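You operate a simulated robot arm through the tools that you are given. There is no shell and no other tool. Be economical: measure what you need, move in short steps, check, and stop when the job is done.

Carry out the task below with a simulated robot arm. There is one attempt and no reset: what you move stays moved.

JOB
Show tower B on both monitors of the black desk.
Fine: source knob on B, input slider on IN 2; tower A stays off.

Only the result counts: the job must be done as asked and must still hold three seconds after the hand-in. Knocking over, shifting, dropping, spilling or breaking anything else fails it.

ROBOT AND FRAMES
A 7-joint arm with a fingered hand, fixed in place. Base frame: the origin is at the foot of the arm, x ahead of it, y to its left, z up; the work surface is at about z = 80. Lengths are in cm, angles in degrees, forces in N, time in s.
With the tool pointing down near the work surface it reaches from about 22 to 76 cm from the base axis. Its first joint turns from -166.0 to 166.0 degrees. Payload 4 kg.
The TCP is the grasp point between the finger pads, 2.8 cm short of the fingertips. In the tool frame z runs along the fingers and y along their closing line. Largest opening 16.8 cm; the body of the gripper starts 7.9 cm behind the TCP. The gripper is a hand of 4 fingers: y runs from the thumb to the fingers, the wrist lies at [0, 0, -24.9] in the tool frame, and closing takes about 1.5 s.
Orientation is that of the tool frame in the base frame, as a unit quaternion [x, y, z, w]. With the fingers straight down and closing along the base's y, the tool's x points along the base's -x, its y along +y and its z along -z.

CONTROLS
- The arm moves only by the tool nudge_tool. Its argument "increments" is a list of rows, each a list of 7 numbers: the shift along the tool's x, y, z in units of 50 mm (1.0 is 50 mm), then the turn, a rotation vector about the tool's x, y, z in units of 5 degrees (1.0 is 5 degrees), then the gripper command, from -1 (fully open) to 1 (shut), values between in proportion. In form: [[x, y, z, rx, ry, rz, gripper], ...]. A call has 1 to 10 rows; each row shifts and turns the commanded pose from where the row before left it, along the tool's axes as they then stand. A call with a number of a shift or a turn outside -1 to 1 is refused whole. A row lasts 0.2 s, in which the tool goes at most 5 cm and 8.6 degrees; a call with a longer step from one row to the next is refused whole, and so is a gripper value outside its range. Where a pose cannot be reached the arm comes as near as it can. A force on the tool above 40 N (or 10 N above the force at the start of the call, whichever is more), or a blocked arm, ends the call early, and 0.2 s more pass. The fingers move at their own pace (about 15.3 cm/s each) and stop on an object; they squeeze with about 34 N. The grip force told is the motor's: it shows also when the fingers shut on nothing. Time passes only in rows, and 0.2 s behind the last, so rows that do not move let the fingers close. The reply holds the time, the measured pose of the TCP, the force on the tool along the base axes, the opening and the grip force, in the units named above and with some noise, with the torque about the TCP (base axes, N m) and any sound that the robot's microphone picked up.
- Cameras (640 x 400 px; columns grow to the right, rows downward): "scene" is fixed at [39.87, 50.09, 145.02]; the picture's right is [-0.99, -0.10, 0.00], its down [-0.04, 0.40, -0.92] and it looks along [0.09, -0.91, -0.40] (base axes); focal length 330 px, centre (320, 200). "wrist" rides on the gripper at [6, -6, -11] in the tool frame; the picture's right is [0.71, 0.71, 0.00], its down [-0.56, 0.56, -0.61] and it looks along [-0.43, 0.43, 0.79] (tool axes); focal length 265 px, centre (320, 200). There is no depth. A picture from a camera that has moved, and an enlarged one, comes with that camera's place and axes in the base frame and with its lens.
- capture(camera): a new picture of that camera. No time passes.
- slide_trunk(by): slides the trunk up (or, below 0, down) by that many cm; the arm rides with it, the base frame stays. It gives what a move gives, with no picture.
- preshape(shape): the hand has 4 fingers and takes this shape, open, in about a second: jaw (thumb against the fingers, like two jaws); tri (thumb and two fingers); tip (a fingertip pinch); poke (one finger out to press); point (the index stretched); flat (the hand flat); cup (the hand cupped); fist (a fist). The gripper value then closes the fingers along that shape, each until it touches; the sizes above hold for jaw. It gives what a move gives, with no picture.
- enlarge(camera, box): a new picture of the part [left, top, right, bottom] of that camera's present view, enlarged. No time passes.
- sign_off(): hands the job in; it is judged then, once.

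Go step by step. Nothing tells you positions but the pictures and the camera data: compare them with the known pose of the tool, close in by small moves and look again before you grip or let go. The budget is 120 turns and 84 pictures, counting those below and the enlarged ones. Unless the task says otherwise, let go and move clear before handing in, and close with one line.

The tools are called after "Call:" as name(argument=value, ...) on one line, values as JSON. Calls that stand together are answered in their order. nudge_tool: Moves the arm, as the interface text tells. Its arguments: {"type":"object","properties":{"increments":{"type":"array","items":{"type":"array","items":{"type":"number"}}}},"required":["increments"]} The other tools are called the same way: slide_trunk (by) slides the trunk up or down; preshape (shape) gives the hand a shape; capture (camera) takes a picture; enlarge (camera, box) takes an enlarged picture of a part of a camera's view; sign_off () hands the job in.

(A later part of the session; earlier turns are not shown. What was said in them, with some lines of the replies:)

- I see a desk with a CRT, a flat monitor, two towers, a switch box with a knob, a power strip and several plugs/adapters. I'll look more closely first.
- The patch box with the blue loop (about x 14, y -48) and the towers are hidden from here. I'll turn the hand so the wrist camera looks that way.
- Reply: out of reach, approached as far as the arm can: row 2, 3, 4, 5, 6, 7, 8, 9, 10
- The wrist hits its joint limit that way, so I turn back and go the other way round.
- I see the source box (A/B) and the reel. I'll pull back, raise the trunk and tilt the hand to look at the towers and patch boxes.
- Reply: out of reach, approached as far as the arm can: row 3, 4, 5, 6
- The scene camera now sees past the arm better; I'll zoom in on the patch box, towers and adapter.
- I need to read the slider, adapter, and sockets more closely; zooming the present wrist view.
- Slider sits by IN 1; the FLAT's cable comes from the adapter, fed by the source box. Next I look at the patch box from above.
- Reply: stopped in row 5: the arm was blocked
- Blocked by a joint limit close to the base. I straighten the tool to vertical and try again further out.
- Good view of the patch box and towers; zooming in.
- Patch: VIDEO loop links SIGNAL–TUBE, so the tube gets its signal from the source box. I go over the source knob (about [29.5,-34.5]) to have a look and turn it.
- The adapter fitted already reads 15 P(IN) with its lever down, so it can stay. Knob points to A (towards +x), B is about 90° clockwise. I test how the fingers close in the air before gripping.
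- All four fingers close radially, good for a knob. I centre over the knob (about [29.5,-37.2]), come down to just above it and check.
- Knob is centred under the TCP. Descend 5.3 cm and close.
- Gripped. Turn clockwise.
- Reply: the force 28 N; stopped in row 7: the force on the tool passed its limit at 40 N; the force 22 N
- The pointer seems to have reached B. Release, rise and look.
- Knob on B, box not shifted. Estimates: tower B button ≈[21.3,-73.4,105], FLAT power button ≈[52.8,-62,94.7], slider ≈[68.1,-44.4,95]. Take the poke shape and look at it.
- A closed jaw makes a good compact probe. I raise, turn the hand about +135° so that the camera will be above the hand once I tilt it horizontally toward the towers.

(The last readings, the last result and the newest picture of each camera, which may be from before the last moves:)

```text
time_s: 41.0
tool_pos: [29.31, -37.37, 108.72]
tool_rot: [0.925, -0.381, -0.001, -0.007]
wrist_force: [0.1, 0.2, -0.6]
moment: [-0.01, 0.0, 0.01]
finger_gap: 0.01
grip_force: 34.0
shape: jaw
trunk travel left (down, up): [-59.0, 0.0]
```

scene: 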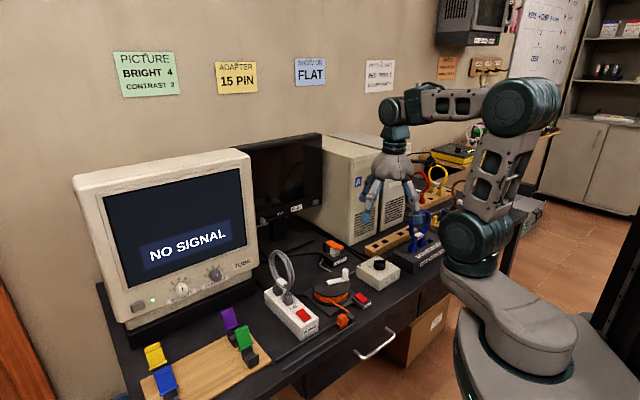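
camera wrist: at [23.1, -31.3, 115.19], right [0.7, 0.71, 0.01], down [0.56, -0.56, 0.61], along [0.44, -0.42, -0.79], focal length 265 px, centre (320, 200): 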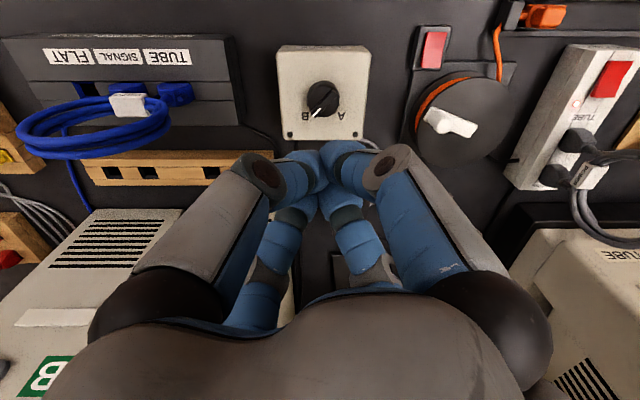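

Call:
nudge_tool(increments=[[0.126, 0.867, 0, 0, 0, 0, 1], [0.126, 0.867, 0, 0, 0, 0, 1], [0.126, 0.867, 0, 0, 0, 0, 1], [0.126, 0.867, 0, 0, 0, 0, 1], [0.126, 0.867, 0, 0, 0, 0, 1], [0.126, 0.867, 0, 0, 0, 0, 1], [0.126, 0.867, 0, 0, 0, 0, 1]])

Call:
nudge_tool(increments=[[0, 0, 0, 0, 1, 0, 1], [0, 0, 0, 0, 1, 0, 1], [0, 0, 0, 0, 1, 0, 1], [0, 0, 0, 0, 1, 0, 1], [0, 0, 0, 0, 1, 0, 1], [0, 0, 0, 0, 1, 0, 1], [0, 0, 0, 0, 1, 0, 1]])

Call:
capture(camera="wrist")

Call:
capture(camera="scene")

```text
time_s: 42.6
tool_pos: [10.77, -62.02, 108.2]
tool_rot: [0.925, -0.38, -0.001, -0.007]
wrist_force: [-0.9, -0.2, 0.7]
moment: [0.03, -0.07, -0.01]
finger_gap: 0.0
grip_force: 34.5
shape: jaw
trunk travel left (down, up): [-59.0, 0.0]
```

```text
time_s: 44.2
tool_pos: [11.2, -62.02, 108.32]
tool_rot: [0.883, -0.364, 0.278, 0.108]
wrist_force: [0.0, -0.9, 0.0]
moment: [0.0, -0.04, 0.01]
finger_gap: 0.0
grip_force: 34.4
shape: jaw
trunk travel left (down, up): [-59.0, 0.0]
```

```text
42 pictures are left
camera wrist: at [14.29, -56.88, 120.86], right [-0.09, -0.91, 0.4], down [-0.97, 0.17, 0.18], along [-0.23, -0.37, -0.9], focal length 265 px, centre (320, 200)
```

wrist: 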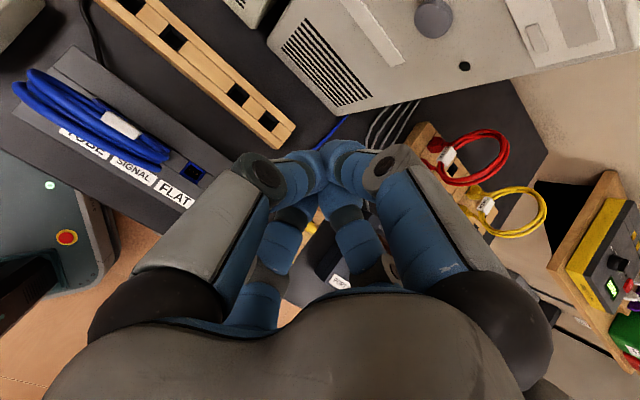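

```text
41 pictures are left
```

scene: 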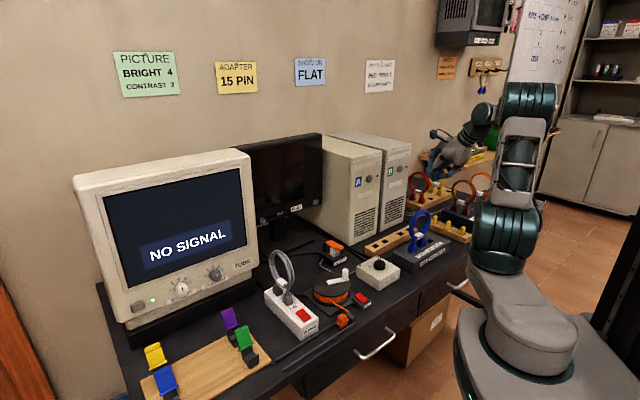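

Tower B's button is in view at the top; it agrees with ≈[21.6,-73.2,105]. I continue tilting to near horizontal.

Call:
nudge_tool(increments=[[0, 0, 0, 0, 1, 0, 1], [0, 0, 0, 0, 1, 0, 1], [0, 0, 0, 0, 1, 0, 1], [0, 0, 0, 0, 1, 0, 1], [0, 0, 0, 0, 1, 0, 1], [0, 0, 0, 0, 1, 0, 1], [0, 0, 0, 0, 1, 0, 1], [0, 0, 0, 0, 1, 0, 1]])

Call:
capture(camera="wrist")

Call:
enlarge(camera="scene", box=[340, 130, 480, 240])

```text
time_s: 46.0
tool_pos: [11.13, -61.92, 108.54]
tool_rot: [0.734, -0.305, 0.563, 0.227]
wrist_force: [1.0, 0.0, -0.4]
moment: [0.0, -0.04, -0.02]
finger_gap: 0.0
grip_force: 33.8
shape: jaw
trunk travel left (down, up): [-59.0, 0.0]
```

```text
40 pictures are left
camera wrist: at [8.85, -51.46, 117.15], right [-0.37, -0.64, 0.68], down [-0.92, 0.13, -0.38], along [0.16, -0.76, -0.63], focal length 265 px, centre (320, 200)
```

wrist: 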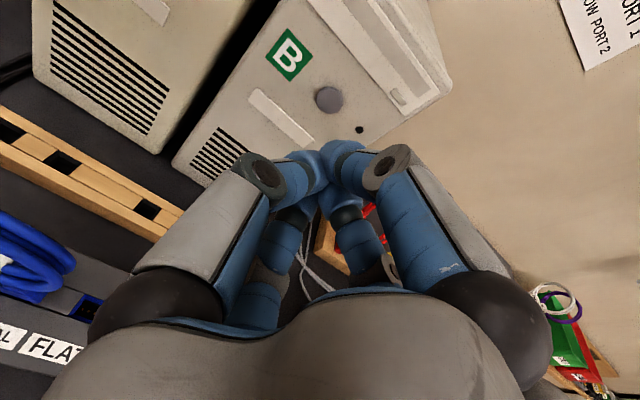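

```text
3.64 times, centred on (410, 185) of scene
camera zoom: at [39.87, 50.09, 145.02], right [-0.99, -0.1, 0.0], down [-0.04, 0.4, -0.92], along [0.09, -0.91, -0.4], focal length 1198 px, centre (-7, 254)
```

zoom: 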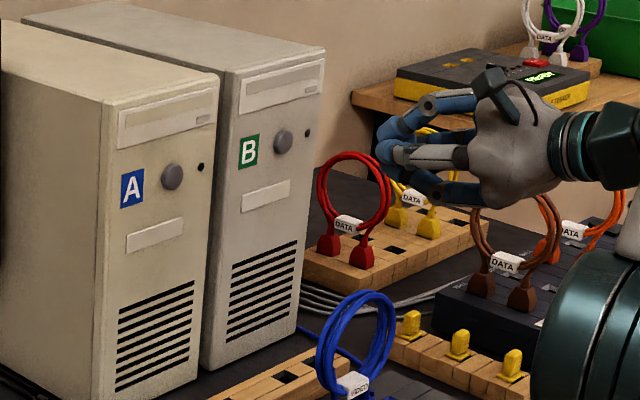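

Tool axis is nearly aimed at the button at [21.3,-72.5,105.4]. Advance 9 cm and check.

Call:
nudge_tool(increments=[[0.17, 0.07, 0.3, 0, 0, 0, 1], [0, 0, 0.5, 0, 0, 0, 1], [0, 0, 0.5, 0, 0, 0, 1], [0, 0, 0.5, 0, 0, 0, 1]])

Call:
enlarge(camera="wrist", box=[220, 40, 440, 220])

Call:
enlarge(camera="scene", box=[370, 130, 450, 200])

```text
time_s: 47.0
tool_pos: [17.26, -68.63, 106.66]
tool_rot: [0.735, -0.305, 0.562, 0.226]
wrist_force: [0.3, 0.3, -0.3]
moment: [0.03, -0.02, -0.01]
finger_gap: 0.01
grip_force: 33.9
shape: jaw
trunk travel left (down, up): [-59.0, 0.0]
```

```text
2.22 times, centred on (330, 130) of wrist
camera zoom: at [14.98, -57.98, 115.52], right [-0.37, -0.64, 0.67], down [-0.92, 0.13, -0.38], along [0.16, -0.76, -0.63], focal length 590 px, centre (298, 356)
```

zoom: 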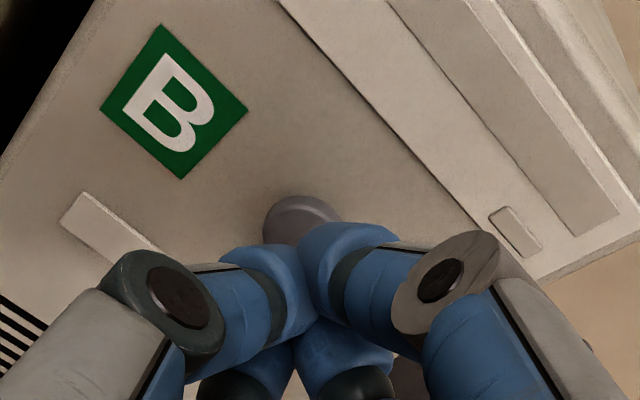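

```text
5.71 times, centred on (410, 165) of scene
camera zoom: at [39.87, 50.09, 145.02], right [-0.99, -0.1, 0.0], down [-0.04, 0.4, -0.92], along [0.09, -0.91, -0.4], focal length 1883 px, centre (-194, 400)
```

zoom: 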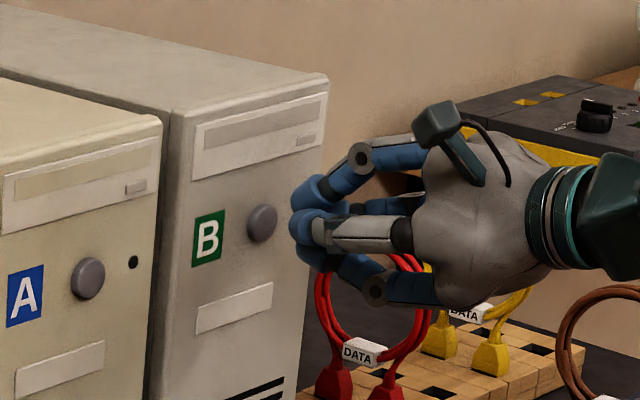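

Aligned. About 2.9 cm to contact; approach slowly.

Call:
nudge_tool(increments=[[0, 0, 0.2, 0, 0, 0, 1], [0, 0, 0.2, 0, 0, 0, 1], [0, 0, 0.06, 0, 0, 0, 1], [0, 0, 0.06, 0, 0, 0, 1]])

Call:
enlarge(camera="scene", box=[370, 130, 450, 200])

```text
time_s: 48.0
tool_pos: [19.14, -70.12, 106.2]
tool_rot: [0.734, -0.305, 0.562, 0.227]
wrist_force: [-0.3, -0.1, 0.5]
moment: [-0.04, 0.01, -0.02]
finger_gap: 0.0
grip_force: 33.8
shape: jaw
trunk travel left (down, up): [-59.0, 0.0]
```

```text
5.71 times, centred on (410, 165) of scene
camera zoom: at [39.87, 50.09, 145.02], right [-0.99, -0.1, 0.0], down [-0.04, 0.4, -0.92], along [0.09, -0.91, -0.4], focal length 1883 px, centre (-194, 400)
```

zoom: 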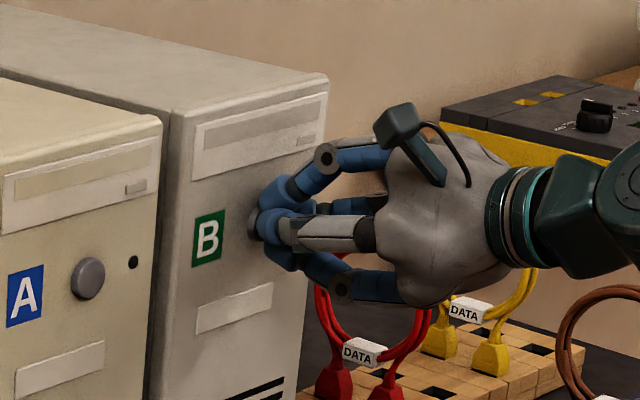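

Call:
nudge_tool(increments=[[0, 0, 0.05, 0, 0, 0, 1], [0, 0, 0.05, 0, 0, 0, 1], [0, 0, 0.05, 0, 0, 0, 1], [0, 0, 0.05, 0, 0, 0, 1]])

```text
time_s: 49.0
tool_pos: [19.38, -70.46, 106.25]
tool_rot: [0.733, -0.305, 0.563, 0.227]
wrist_force: [-14.5, 29.1, 9.8]
moment: [-0.33, -0.27, 0.27]
finger_gap: 0.0
grip_force: 34.4
shape: jaw
trunk travel left (down, up): [-59.0, 0.0]
heard: click
```

Click heard. Back off and look at the result.

Call:
nudge_tool(increments=[[0, 0, -0.4, 0, 0, 0, 1], [0, 0, -0.7, 0, 0, 0, 1], [0, 0, -0.7, 0, 0, 0, 1], [0, 0, -0.7, 0, 0, 0, 1]])

Call:
capture(camera="scene")

```text
time_s: 50.0
tool_pos: [11.23, -62.44, 109.25]
tool_rot: [0.735, -0.304, 0.563, 0.226]
wrist_force: [-0.1, 0.0, -0.4]
moment: [0.0, 0.0, -0.03]
finger_gap: 0.0
grip_force: 34.0
shape: jaw
trunk travel left (down, up): [-59.0, 0.0]
```

```text
35 pictures are left
```

scene: 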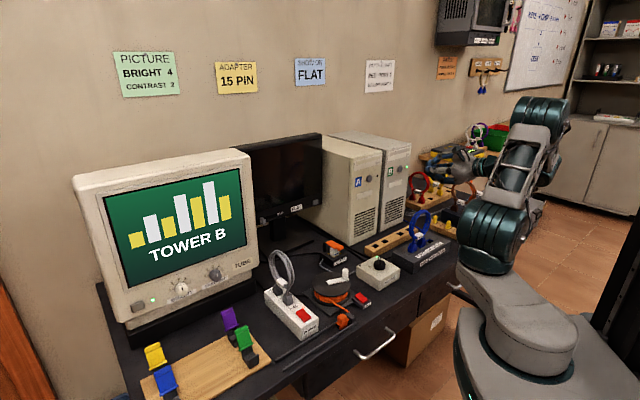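

The tube shows TOWER B. Now the FLAT: I raise the hand's pitch, swing round in front of the monitor, and look.

Call:
nudge_tool(increments=[[0, 0, 0, 0, -1, 0, 1], [0, 0, 0, 0, -1, 0, 1], [0, 0, 0, 0, -1, 0, 1], [0, 0, 0, 0, -1, 0, 1], [0, 0, 0, 0, -1, 0, 1], [0, 0, 0, 0, -1, 0, 1], [0, 0, 0, 0, -1, 0, 1], [0, 0, 0, 0, -1, 0, 1], [0, 0, 0, 0, -1, 0, 1]])

Call:
nudge_tool(increments=[[-0.18, -0.79, -0.22, 0, 0, 0, 1], [-0.18, -0.79, -0.22, 0, 0, 0, 1], [-0.18, -0.79, -0.22, 0, 0, 0, 1], [-0.18, -0.79, -0.22, 0, 0, 0, 1], [-0.18, -0.79, -0.22, 0, 0, 0, 1], [-0.18, -0.79, -0.22, 0, 0, 0, 1]])

Call:
nudge_tool(increments=[[0.54, -0.47, 0.39, 0, 0, 0, 1], [0.54, -0.47, 0.39, 0, 0, 0, 1], [0.54, -0.47, 0.39, 0, 0, 0, 1], [0.54, -0.47, 0.39, 0, 0, 0, 1], [0.54, -0.47, 0.39, 0, 0, 0, 1], [0.54, -0.47, 0.39, 0, 0, 0, 1]])

Call:
capture(camera="wrist")

Call:
capture(camera="scene")

```text
time_s: 52.0
tool_pos: [11.18, -62.54, 109.12]
tool_rot: [0.894, -0.369, 0.238, 0.092]
wrist_force: [0.3, -0.8, -0.2]
moment: [-0.01, 0.02, -0.04]
finger_gap: 0.02
grip_force: 33.3
shape: jaw
trunk travel left (down, up): [-59.0, 0.0]
```

```text
time_s: 53.4
tool_pos: [22.19, -40.07, 112.63]
tool_rot: [0.894, -0.369, 0.238, 0.093]
wrist_force: [-0.4, 1.0, 0.1]
moment: [-0.05, 0.06, -0.02]
finger_gap: 0.02
grip_force: 34.2
shape: jaw
trunk travel left (down, up): [-59.0, 0.0]
```

```text
time_s: 54.8
tool_pos: [46.25, -44.0, 110.36]
tool_rot: [0.894, -0.369, 0.237, 0.093]
wrist_force: [-0.2, -0.4, 0.8]
moment: [0.0, 0.02, 0.03]
finger_gap: 0.0
grip_force: 33.7
shape: jaw
trunk travel left (down, up): [-59.0, 0.0]
```

```text
34 pictures are left
camera wrist: at [50.27, -39.69, 122.86], right [-0.06, -0.94, 0.34], down [-0.95, 0.16, 0.25], along [-0.29, -0.31, -0.9], focal length 265 px, centre (320, 200)
```

wrist: 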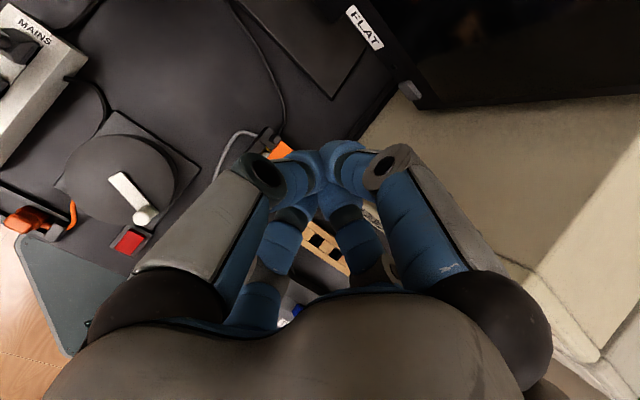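

```text
33 pictures are left
```

scene: 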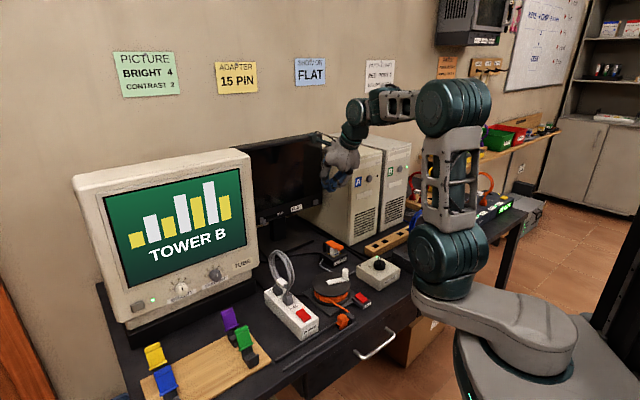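

Now aim the tool obliquely at the FLAT power button (≈[52.7,-61.9,94.7]) from the left so the palm clears tower A.

Call:
nudge_tool(increments=[[0, 0, 0, -0.556, 0.8, 0, 1], [0, 0, 0, -0.556, 0.8, 0, 1], [0, 0, 0, -0.556, 0.8, 0, 1], [0, 0, 0, -0.556, 0.8, 0, 1], [0, 0, 0, -0.556, 0.8, 0, 1], [0, 0, 0, -0.556, 0.8, 0, 1], [0, 0, 0, -0.556, 0.8, 0, 1]])

Call:
capture(camera="wrist")

```text
time_s: 56.4
tool_pos: [46.36, -43.86, 110.52]
tool_rot: [0.781, -0.37, 0.381, 0.328]
wrist_force: [-0.1, -0.2, 0.5]
moment: [-0.01, 0.01, -0.02]
finger_gap: 0.01
grip_force: 33.6
shape: jaw
trunk travel left (down, up): [-59.0, 0.0]
```

```text
32 pictures are left
camera wrist: at [49.83, -34.11, 119.55], right [-0.28, -0.59, 0.76], down [-0.92, 0.38, -0.04], along [-0.27, -0.71, -0.65], focal length 265 px, centre (320, 200)
```

wrist: 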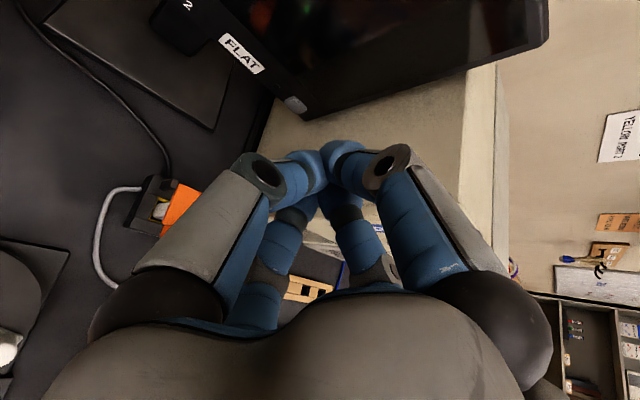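

Call:
nudge_tool(increments=[[-0.44, 0.03, 0.3, 0, 0, 0, 1], [-0.44, 0.02, 0.3, 0, 0, 0, 1], [0, 0, 0.6, 0, 0, 0, 1], [0, 0, 0.6, 0, 0, 0, 1], [0, 0, 0.6, 0, 0, 0, 1]])

Call:
capture(camera="wrist")

Call:
enlarge(camera="scene", box=[270, 150, 390, 270])

```text
time_s: 57.6
tool_pos: [48.44, -52.08, 100.82]
tool_rot: [0.782, -0.369, 0.381, 0.327]
wrist_force: [-0.6, 0.4, 0.1]
moment: [-0.03, 0.01, -0.01]
finger_gap: 0.01
grip_force: 34.5
shape: jaw
trunk travel left (down, up): [-59.0, 0.0]
```

```text
31 pictures are left
camera wrist: at [51.97, -42.38, 109.96], right [-0.28, -0.6, 0.75], down [-0.92, 0.38, -0.04], along [-0.27, -0.71, -0.66], focal length 265 px, centre (320, 200)
```

wrist: 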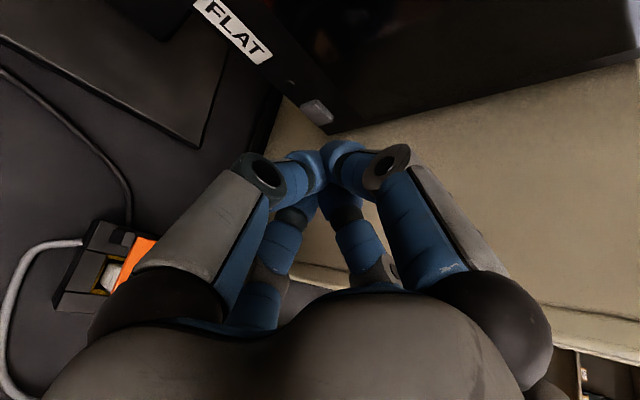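

```text
3.33 times, centred on (330, 210) of scene
camera zoom: at [39.87, 50.09, 145.02], right [-0.99, -0.1, 0.0], down [-0.04, 0.4, -0.92], along [0.09, -0.91, -0.4], focal length 1099 px, centre (287, 167)
```

zoom: 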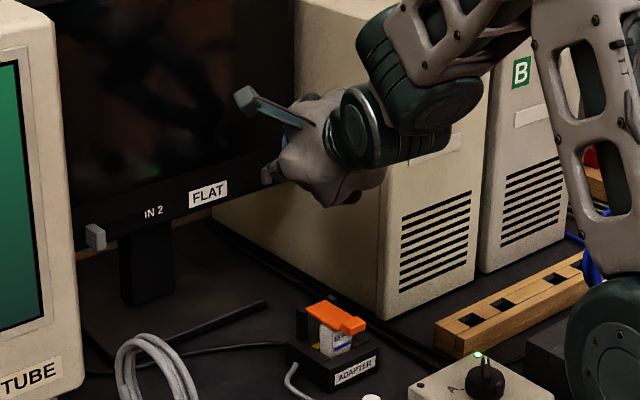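

Aligned with the button, 9.6 cm to contact. Advance 6 cm and check clearance.

Call:
nudge_tool(increments=[[0, 0, 0.4, 0, 0, 0, 1], [0, 0, 0.4, 0, 0, 0, 1], [0, 0, 0.4, 0, 0, 0, 1]])

Call:
capture(camera="wrist")

Call:
enlarge(camera="scene", box=[270, 150, 390, 270])

```text
time_s: 58.4
tool_pos: [50.6, -56.95, 97.83]
tool_rot: [0.782, -0.369, 0.382, 0.327]
wrist_force: [0.6, -0.4, -0.1]
moment: [0.01, 0.02, -0.01]
finger_gap: 0.0
grip_force: 34.2
shape: jaw
trunk travel left (down, up): [-59.0, 0.0]
```

```text
29 pictures are left
camera wrist: at [54.09, -47.12, 106.91], right [-0.28, -0.6, 0.75], down [-0.92, 0.38, -0.03], along [-0.27, -0.71, -0.66], focal length 265 px, centre (320, 200)
```

wrist: 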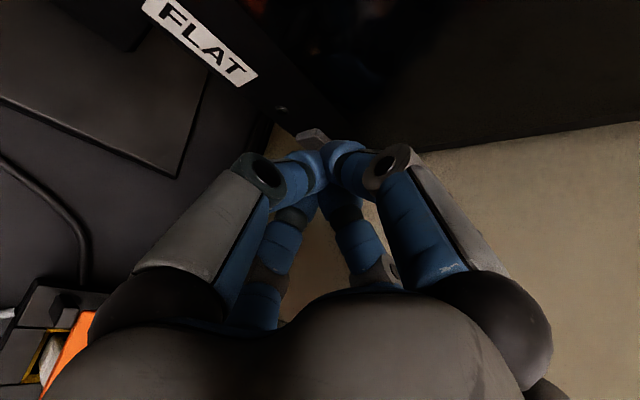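

```text
3.33 times, centred on (330, 210) of scene
camera zoom: at [39.87, 50.09, 145.02], right [-0.99, -0.1, 0.0], down [-0.04, 0.4, -0.92], along [0.09, -0.91, -0.4], focal length 1099 px, centre (287, 167)
```

zoom: 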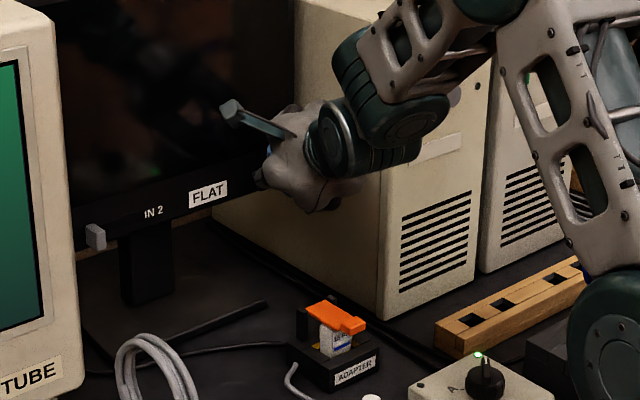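

Call:
nudge_tool(increments=[[0, 0, 0.25, 0, 0, 0, 1], [0, 0, 0.2, 0, 0, 0, 1], [0, 0, 0.06, 0, 0, 0, 1], [0, 0, 0.06, 0, 0, 0, 1], [0, 0, 0.05, 0, 0, 0, 1]])

Call:
enlarge(camera="wrist", box=[240, 60, 400, 220])

```text
time_s: 59.4
tool_pos: [51.28, -58.67, 96.8]
tool_rot: [0.783, -0.369, 0.38, 0.326]
wrist_force: [-17.6, 32.3, 16.3]
moment: [-0.19, -0.21, 0.27]
finger_gap: 0.02
grip_force: 34.0
shape: jaw
trunk travel left (down, up): [-59.0, 0.0]
stopped in row 5: the force on the tool passed its limit at 42 N (the readings are from after the stop); the commanded pose is now the measured one
```

```text
2.50 times, centred on (320, 140) of wrist
camera zoom: at [54.8, -48.88, 105.84], right [-0.28, -0.6, 0.75], down [-0.92, 0.38, -0.03], along [-0.27, -0.7, -0.66], focal length 664 px, centre (320, 350)
```

zoom: 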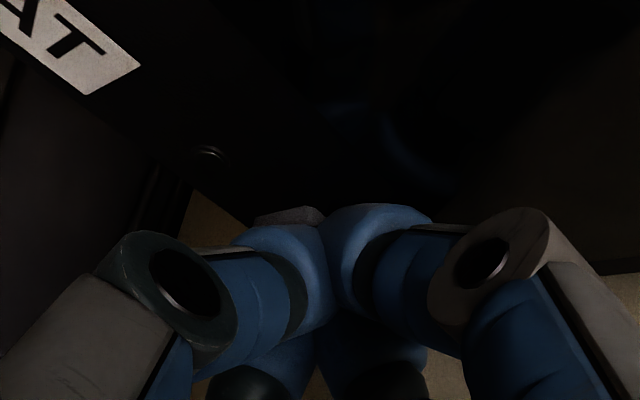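

Contact with no click. Back off a little and look.

Call:
nudge_tool(increments=[[0, 0, -0.3, 0, 0, 0, 1], [0, 0, -0.5, 0, 0, 0, 1]])

Call:
enlarge(camera="wrist", box=[180, 0, 440, 200])

Call:
capture(camera="scene")

```text
time_s: 60.0
tool_pos: [49.89, -56.02, 98.49]
tool_rot: [0.783, -0.371, 0.379, 0.326]
wrist_force: [0.4, 0.4, 0.0]
moment: [0.0, 0.0, 0.01]
finger_gap: 0.0
grip_force: 34.4
shape: jaw
trunk travel left (down, up): [-59.0, 0.0]
```

```text
2.00 times, centred on (310, 100) of wrist
camera zoom: at [53.52, -46.25, 107.5], right [-0.28, -0.6, 0.75], down [-0.92, 0.39, -0.03], along [-0.27, -0.7, -0.66], focal length 531 px, centre (340, 400)
```

zoom: 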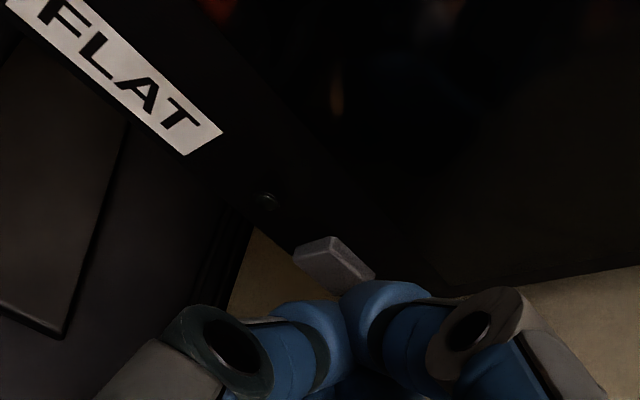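

```text
25 pictures are left
```

scene: 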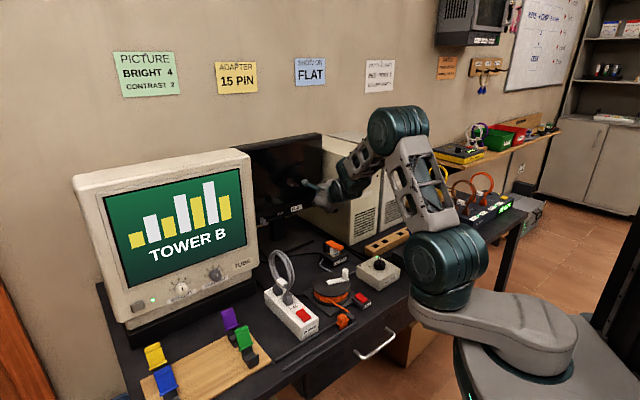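

Likely the upper-left fingertip met the bezel/screen because of the oblique approach. I shift the aim about 1.3 cm down-right so the leading fingertip lands on the button.

Call:
nudge_tool(increments=[[-0.24, 0.1, 0, 0, 0, 0, 1], [0, 0, 0.3, 0, 0, 0, 1], [0, 0, 0.06, 0, 0, 0, 1], [0, 0, 0.05, 0, 0, 0, 1], [0, 0, 0.05, 0, 0, 0, 1], [0, 0, 0.05, 0, 0, 0, 1]])

Call:
enlarge(camera="wrist", box=[240, 60, 400, 220])

```text
time_s: 61.4
tool_pos: [49.93, -57.92, 96.19]
tool_rot: [0.783, -0.371, 0.379, 0.326]
wrist_force: [0.2, -0.1, -0.7]
moment: [0.03, 0.03, -0.03]
finger_gap: 0.01
grip_force: 34.3
shape: jaw
trunk travel left (down, up): [-59.0, 0.0]
```

```text
2.50 times, centred on (320, 140) of wrist
camera zoom: at [53.56, -48.14, 105.26], right [-0.28, -0.6, 0.75], down [-0.92, 0.39, -0.03], along [-0.27, -0.7, -0.66], focal length 664 px, centre (320, 350)
```

zoom: 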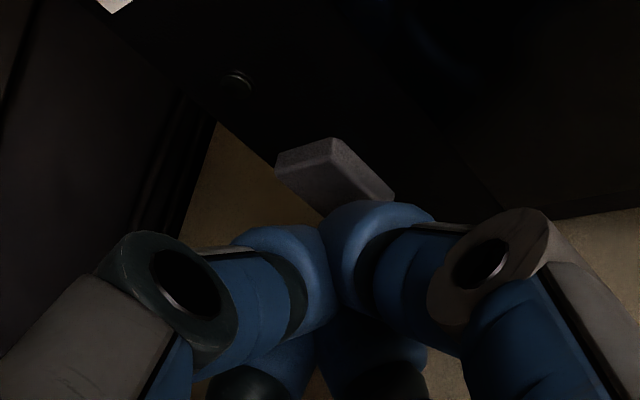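

Call:
nudge_tool(increments=[[0, 0, 0.06, 0, 0, 0, 1], [0, 0, 0.06, 0, 0, 0, 1], [0, 0, 0.06, 0, 0, 0, 1], [0, 0, 0.06, 0, 0, 0, 1], [0, 0, 0.06, 0, 0, 0, 1]])

Call:
enlarge(camera="wrist", box=[240, 60, 400, 220])

```text
time_s: 62.6
tool_pos: [50.3, -59.04, 95.45]
tool_rot: [0.782, -0.371, 0.379, 0.327]
wrist_force: [-0.8, 3.0, 0.8]
moment: [-0.02, 0.0, -0.03]
finger_gap: 0.0
grip_force: 34.4
shape: jaw
trunk travel left (down, up): [-59.0, 0.0]
heard: click
```

```text
2.50 times, centred on (320, 140) of wrist
camera zoom: at [54.03, -49.34, 104.58], right [-0.28, -0.6, 0.75], down [-0.92, 0.39, -0.03], along [-0.27, -0.7, -0.66], focal length 664 px, centre (320, 350)
```

zoom: 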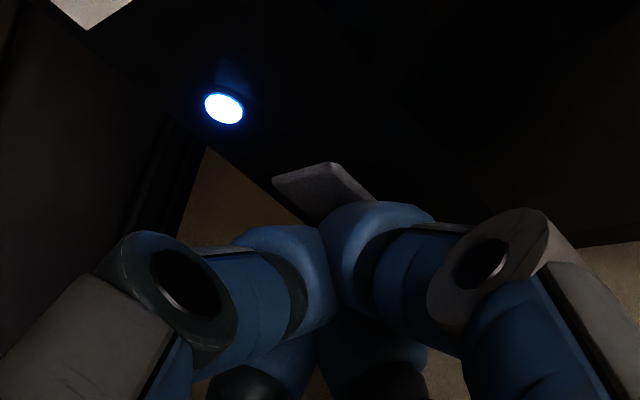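

FLAT powered: its LED lit. Back off and move toward the slider, turning the heading so the palm stays clear of the tube monitor.

Call:
nudge_tool(increments=[[0, 0, -0.6, 0, 0, 0, 1], [0, 0, -0.6, 0, 0, 0, 1], [0, 0, -0.6, 0, 0, 0, 1], [0, 0, -0.6, 0, 0, 0, 1], [0.03, -0.67, -0.27, 0, 0, 0, 1], [0.03, -0.67, -0.27, 0, 0, 0, 1], [0.03, -0.67, -0.27, 0, 0, 0, 1], [0.03, -0.67, -0.27, 0, 0, 0, 1]])

Call:
nudge_tool(increments=[[0, 0, 0, 0.838, 0.23, -0.494, 1], [0, 0, 0, 0.838, 0.23, -0.494, 1], [0, 0, 0, 0.838, 0.23, -0.494, 1], [0, 0, 0, 0.838, 0.23, -0.494, 1], [0, 0, 0, 0.838, 0.23, -0.494, 1], [0, 0, 0, 0.838, 0.23, -0.494, 1], [0, 0, 0, 0.838, 0.23, -0.494, 1], [0, 0, 0, 0.838, 0.23, -0.494, 1], [0, 0, 0, 0.838, 0.23, -0.494, 1]])

Call:
capture(camera="wrist")

Call:
capture(camera="scene")

```text
time_s: 64.4
tool_pos: [55.72, -38.63, 101.73]
tool_rot: [0.783, -0.37, 0.379, 0.325]
wrist_force: [0.7, -0.5, -0.9]
moment: [-0.04, 0.01, -0.01]
finger_gap: 0.01
grip_force: 34.3
shape: jaw
trunk travel left (down, up): [-59.0, 0.0]
```

```text
time_s: 66.4
tool_pos: [55.55, -38.66, 101.64]
tool_rot: [0.864, -0.044, 0.477, 0.154]
wrist_force: [-0.3, -0.2, 0.5]
moment: [-0.02, -0.01, -0.02]
finger_gap: 0.0
grip_force: 34.2
shape: jaw
trunk travel left (down, up): [-59.0, 0.0]
```

```text
22 pictures are left
camera wrist: at [51.26, -29.15, 110.73], right [0.23, -0.62, 0.75], down [-0.92, -0.38, -0.04], along [0.31, -0.69, -0.66], focal length 265 px, centre (320, 200)
```

wrist: 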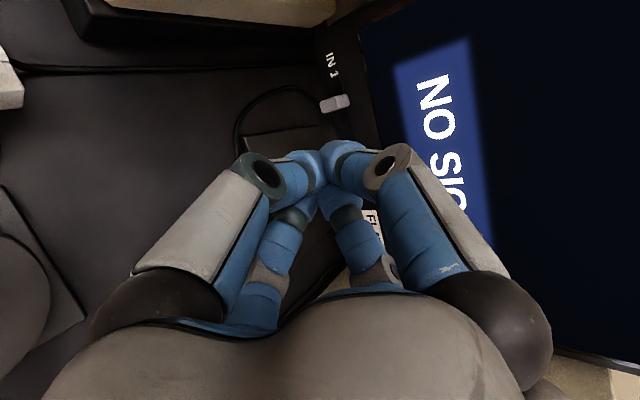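

```text
21 pictures are left
```

scene: 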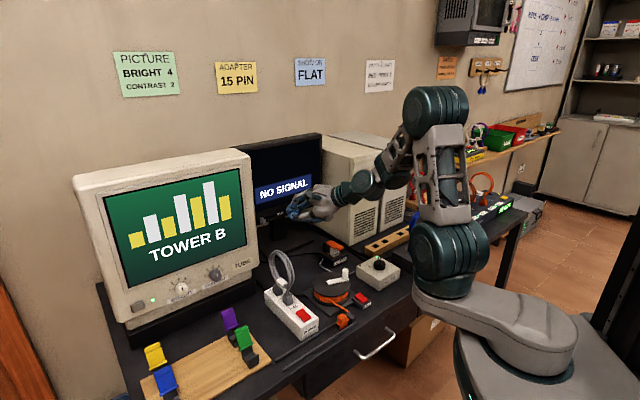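

FLAT now shows NO SIGNAL on IN 1. The slider tab is at ≈[68.4,-44.4,95]; I bring the fingertips beside it on its IN 1 side.

Call:
nudge_tool(increments=[[0.4, -0.35, 0, 0, 0, 0, 1], [0, 0, 0.5, 0, 0, 0, 1], [0, 0, 0.5, 0, 0, 0, 1], [0, 0, 0.5, 0, 0, 0, 1], [0, 0, 0.3, 0, 0, 0, 1]])

Call:
capture(camera="wrist")

Call:
enlarge(camera="scene", box=[220, 160, 340, 260])

```text
time_s: 67.6
tool_pos: [64.55, -39.62, 98.3]
tool_rot: [0.865, -0.043, 0.476, 0.153]
wrist_force: [-0.1, -0.1, 0.6]
moment: [-0.01, -0.02, 0.0]
finger_gap: 0.02
grip_force: 34.4
shape: jaw
trunk travel left (down, up): [-59.0, 0.0]
```

```text
20 pictures are left
camera wrist: at [60.09, -30.15, 107.48], right [0.23, -0.62, 0.75], down [-0.93, -0.38, -0.04], along [0.31, -0.69, -0.66], focal length 265 px, centre (320, 200)
```

wrist: 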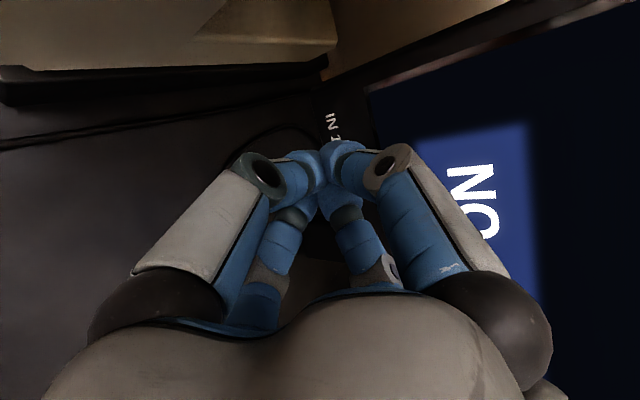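

```text
4.00 times, centred on (280, 210) of scene
camera zoom: at [39.87, 50.09, 145.02], right [-0.99, -0.1, 0.0], down [-0.04, 0.4, -0.92], along [0.09, -0.91, -0.4], focal length 1318 px, centre (480, 160)
```

zoom: 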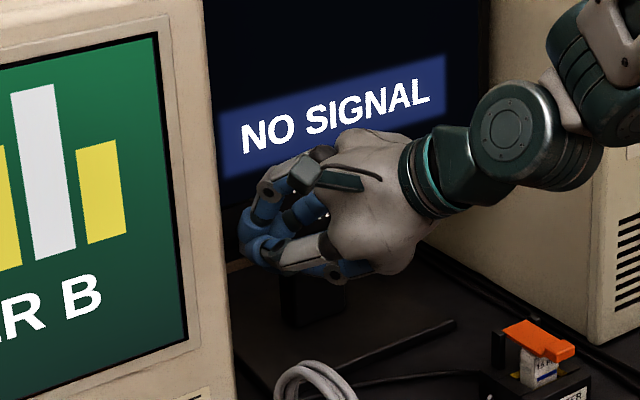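

Call:
nudge_tool(increments=[[0, -0.05, 0.3, 0, 0, 0, 1], [0, 0, 0.2, 0, 0, 0, 1], [0, 0, 0.1, 0, 0, 0, 1], [0, 0, 0.08, 0, 0, 0, 1], [0, 0, 0.06, 0, 0, 0, 1]])

Call:
capture(camera="wrist")

```text
time_s: 68.8
tool_pos: [67.51, -40.41, 96.47]
tool_rot: [0.865, -0.044, 0.475, 0.155]
wrist_force: [-1.9, 2.0, 0.4]
moment: [-0.02, -0.02, -0.01]
finger_gap: 0.01
grip_force: 34.2
shape: jaw
trunk travel left (down, up): [-59.0, 0.0]
```

```text
18 pictures are left
camera wrist: at [63.08, -30.92, 105.63], right [0.23, -0.62, 0.75], down [-0.92, -0.38, -0.04], along [0.31, -0.69, -0.66], focal length 265 px, centre (320, 200)
```

wrist: 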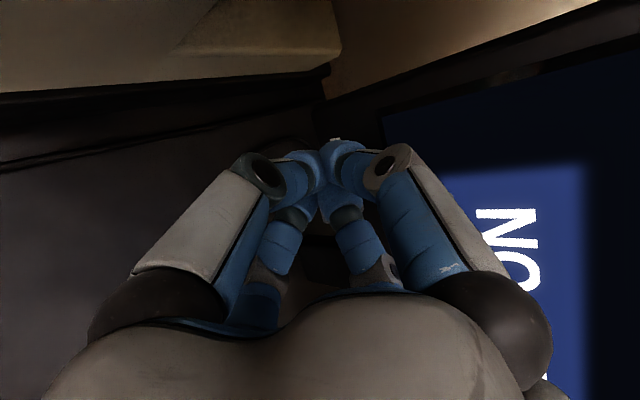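

Light contact with the bezel. Ease off and push along the track toward IN 2.

Call:
nudge_tool(increments=[[0, 0, -0.04, 0, 0, 0, 1], [-0.082, 0.172, -0.06, 0, 0, 0, 1], [-0.082, 0.172, -0.06, 0, 0, 0, 1], [-0.082, 0.172, -0.06, 0, 0, 0, 1], [-0.082, 0.172, -0.06, 0, 0, 0, 1]])

Call:
capture(camera="wrist")

```text
time_s: 70.0
tool_pos: [64.84, -43.41, 96.65]
tool_rot: [0.864, -0.044, 0.477, 0.155]
wrist_force: [2.0, 3.3, 2.5]
moment: [-0.07, -0.02, 0.03]
finger_gap: 0.01
grip_force: 34.0
shape: jaw
trunk travel left (down, up): [-59.0, 0.0]
```

```text
17 pictures are left
camera wrist: at [60.38, -33.83, 105.78], right [0.23, -0.62, 0.75], down [-0.92, -0.38, -0.04], along [0.31, -0.69, -0.66], focal length 265 px, centre (320, 200)
```

wrist: 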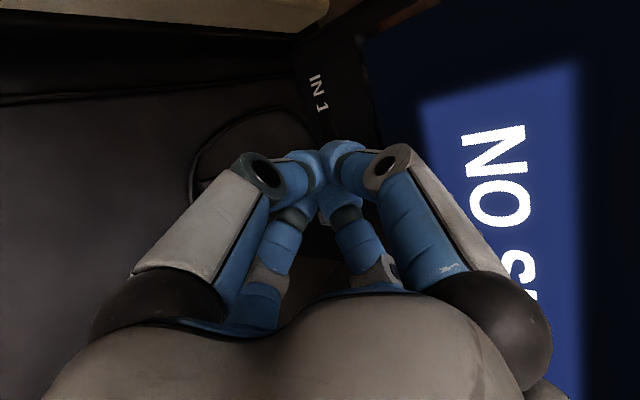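

The tab is being pushed (about 4 N resistance). Continue.

Call:
nudge_tool(increments=[[-0.082, 0.172, -0.06, 0, 0, 0, 1], [-0.082, 0.172, -0.06, 0, 0, 0, 1]])

Call:
enlarge(camera="scene", box=[220, 130, 350, 260])

```text
time_s: 70.6
tool_pos: [63.63, -43.89, 96.62]
tool_rot: [0.866, -0.039, 0.477, 0.147]
wrist_force: [-4.4, 38.4, 3.5]
moment: [0.18, -0.05, 0.53]
finger_gap: 0.0
grip_force: 34.2
shape: jaw
trunk travel left (down, up): [-59.0, 0.0]
```

```text
3.08 times, centred on (285, 195) of scene
camera zoom: at [39.87, 50.09, 145.02], right [-0.99, -0.1, 0.0], down [-0.04, 0.4, -0.92], along [0.09, -0.91, -0.4], focal length 1014 px, centre (428, 215)
```

zoom: 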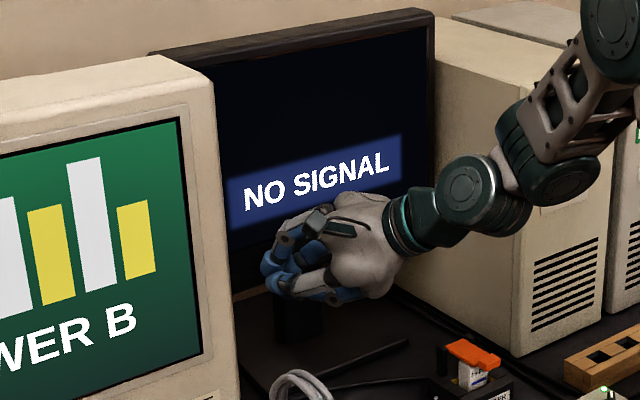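

Resistance rose — the end stop, or jamming. Back away and look at the slider.

Call:
nudge_tool(increments=[[0.041, -0.086, 0.0, 0, 0, 0, 1], [0.041, -0.086, -0.1, 0, 0, 0, 1], [0, 0, -0.6, 0, 0, 0, 1], [0, 0, -0.7, 0, 0, 0, 1], [0, 0, -0.7, 0, 0, 0, 1]])

Call:
capture(camera="wrist")

Call:
enlarge(camera="scene", box=[220, 130, 350, 260])

```text
time_s: 71.8
tool_pos: [55.21, -40.98, 102.07]
tool_rot: [0.864, -0.045, 0.477, 0.156]
wrist_force: [0.5, 1.0, 0.2]
moment: [-0.02, -0.01, -0.03]
finger_gap: 0.0
grip_force: 33.6
shape: jaw
trunk travel left (down, up): [-59.0, 0.0]
```

```text
15 pictures are left
camera wrist: at [50.77, -31.36, 111.22], right [0.22, -0.62, 0.75], down [-0.93, -0.38, -0.03], along [0.31, -0.69, -0.66], focal length 265 px, centre (320, 200)
```

wrist: 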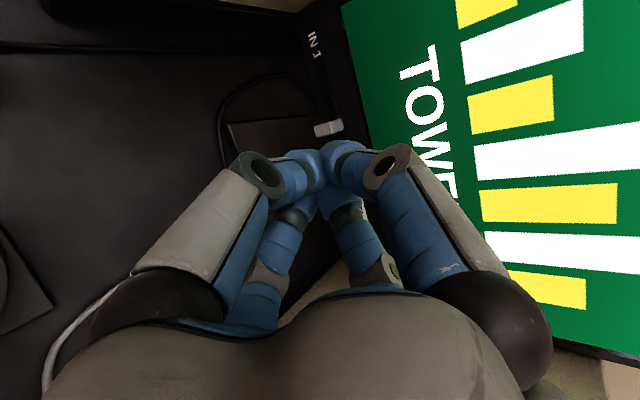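

```text
3.08 times, centred on (285, 195) of scene
camera zoom: at [39.87, 50.09, 145.02], right [-0.99, -0.1, 0.0], down [-0.04, 0.4, -0.92], along [0.09, -0.91, -0.4], focal length 1014 px, centre (428, 215)
```

zoom: 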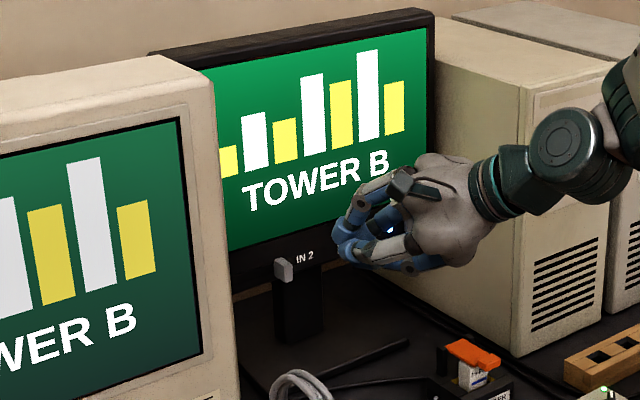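

Both monitors show TOWER B, with the slider stopped beside IN 2. I move the hand clear and make a final check.

Call:
nudge_tool(increments=[[0, 0, -0.7, 0, 0, 0, 1], [0.4, 0, -0.7, 0, 0, 0, 1], [0.6, 0, -0.3, 0, 0, 0, 1], [0, 0, 0, 0, 0, 0, 0.5], [0, 0, 0, 0, 0, 0, 0.5]])

Call:
capture(camera="scene")

Call:
enlarge(camera="scene", box=[250, 130, 430, 300])

```text
time_s: 73.0
tool_pos: [51.14, -37.94, 110.34]
tool_rot: [0.865, -0.044, 0.476, 0.154]
wrist_force: [1.2, 0.1, -0.2]
moment: [0.0, -0.03, 0.0]
finger_gap: 3.96
grip_force: 0.0
shape: jaw
trunk travel left (down, up): [-59.0, 0.0]
```

```text
13 pictures are left
```

scene: 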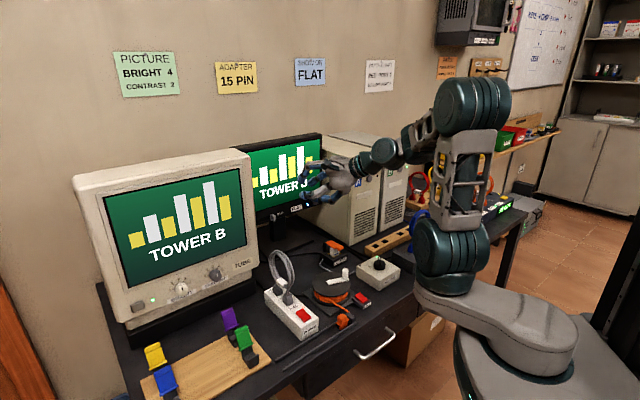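

```text
2.35 times, centred on (340, 215) of scene
camera zoom: at [39.87, 50.09, 145.02], right [-0.99, -0.1, 0.0], down [-0.04, 0.4, -0.92], along [0.09, -0.91, -0.4], focal length 776 px, centre (273, 165)
```

zoom: 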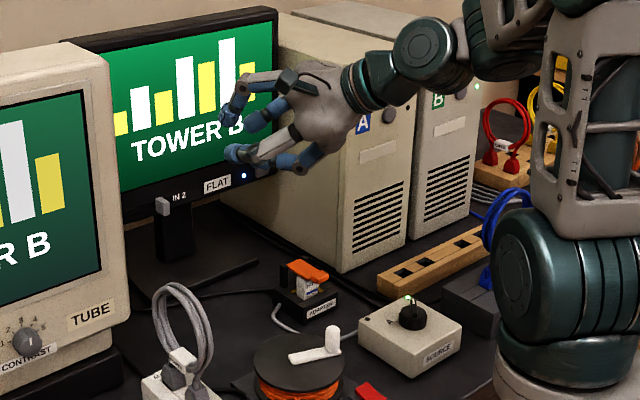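

Tube and flat both show TOWER B, tower A was not touched, nothing else has moved and the hand is clear. Handing in.

Call:
sign_off()

```text
The job is handed in.
```

Both monitors on the black desk show TOWER B: the source knob is on B, the input slider is on IN 2, and tower A stayed off.
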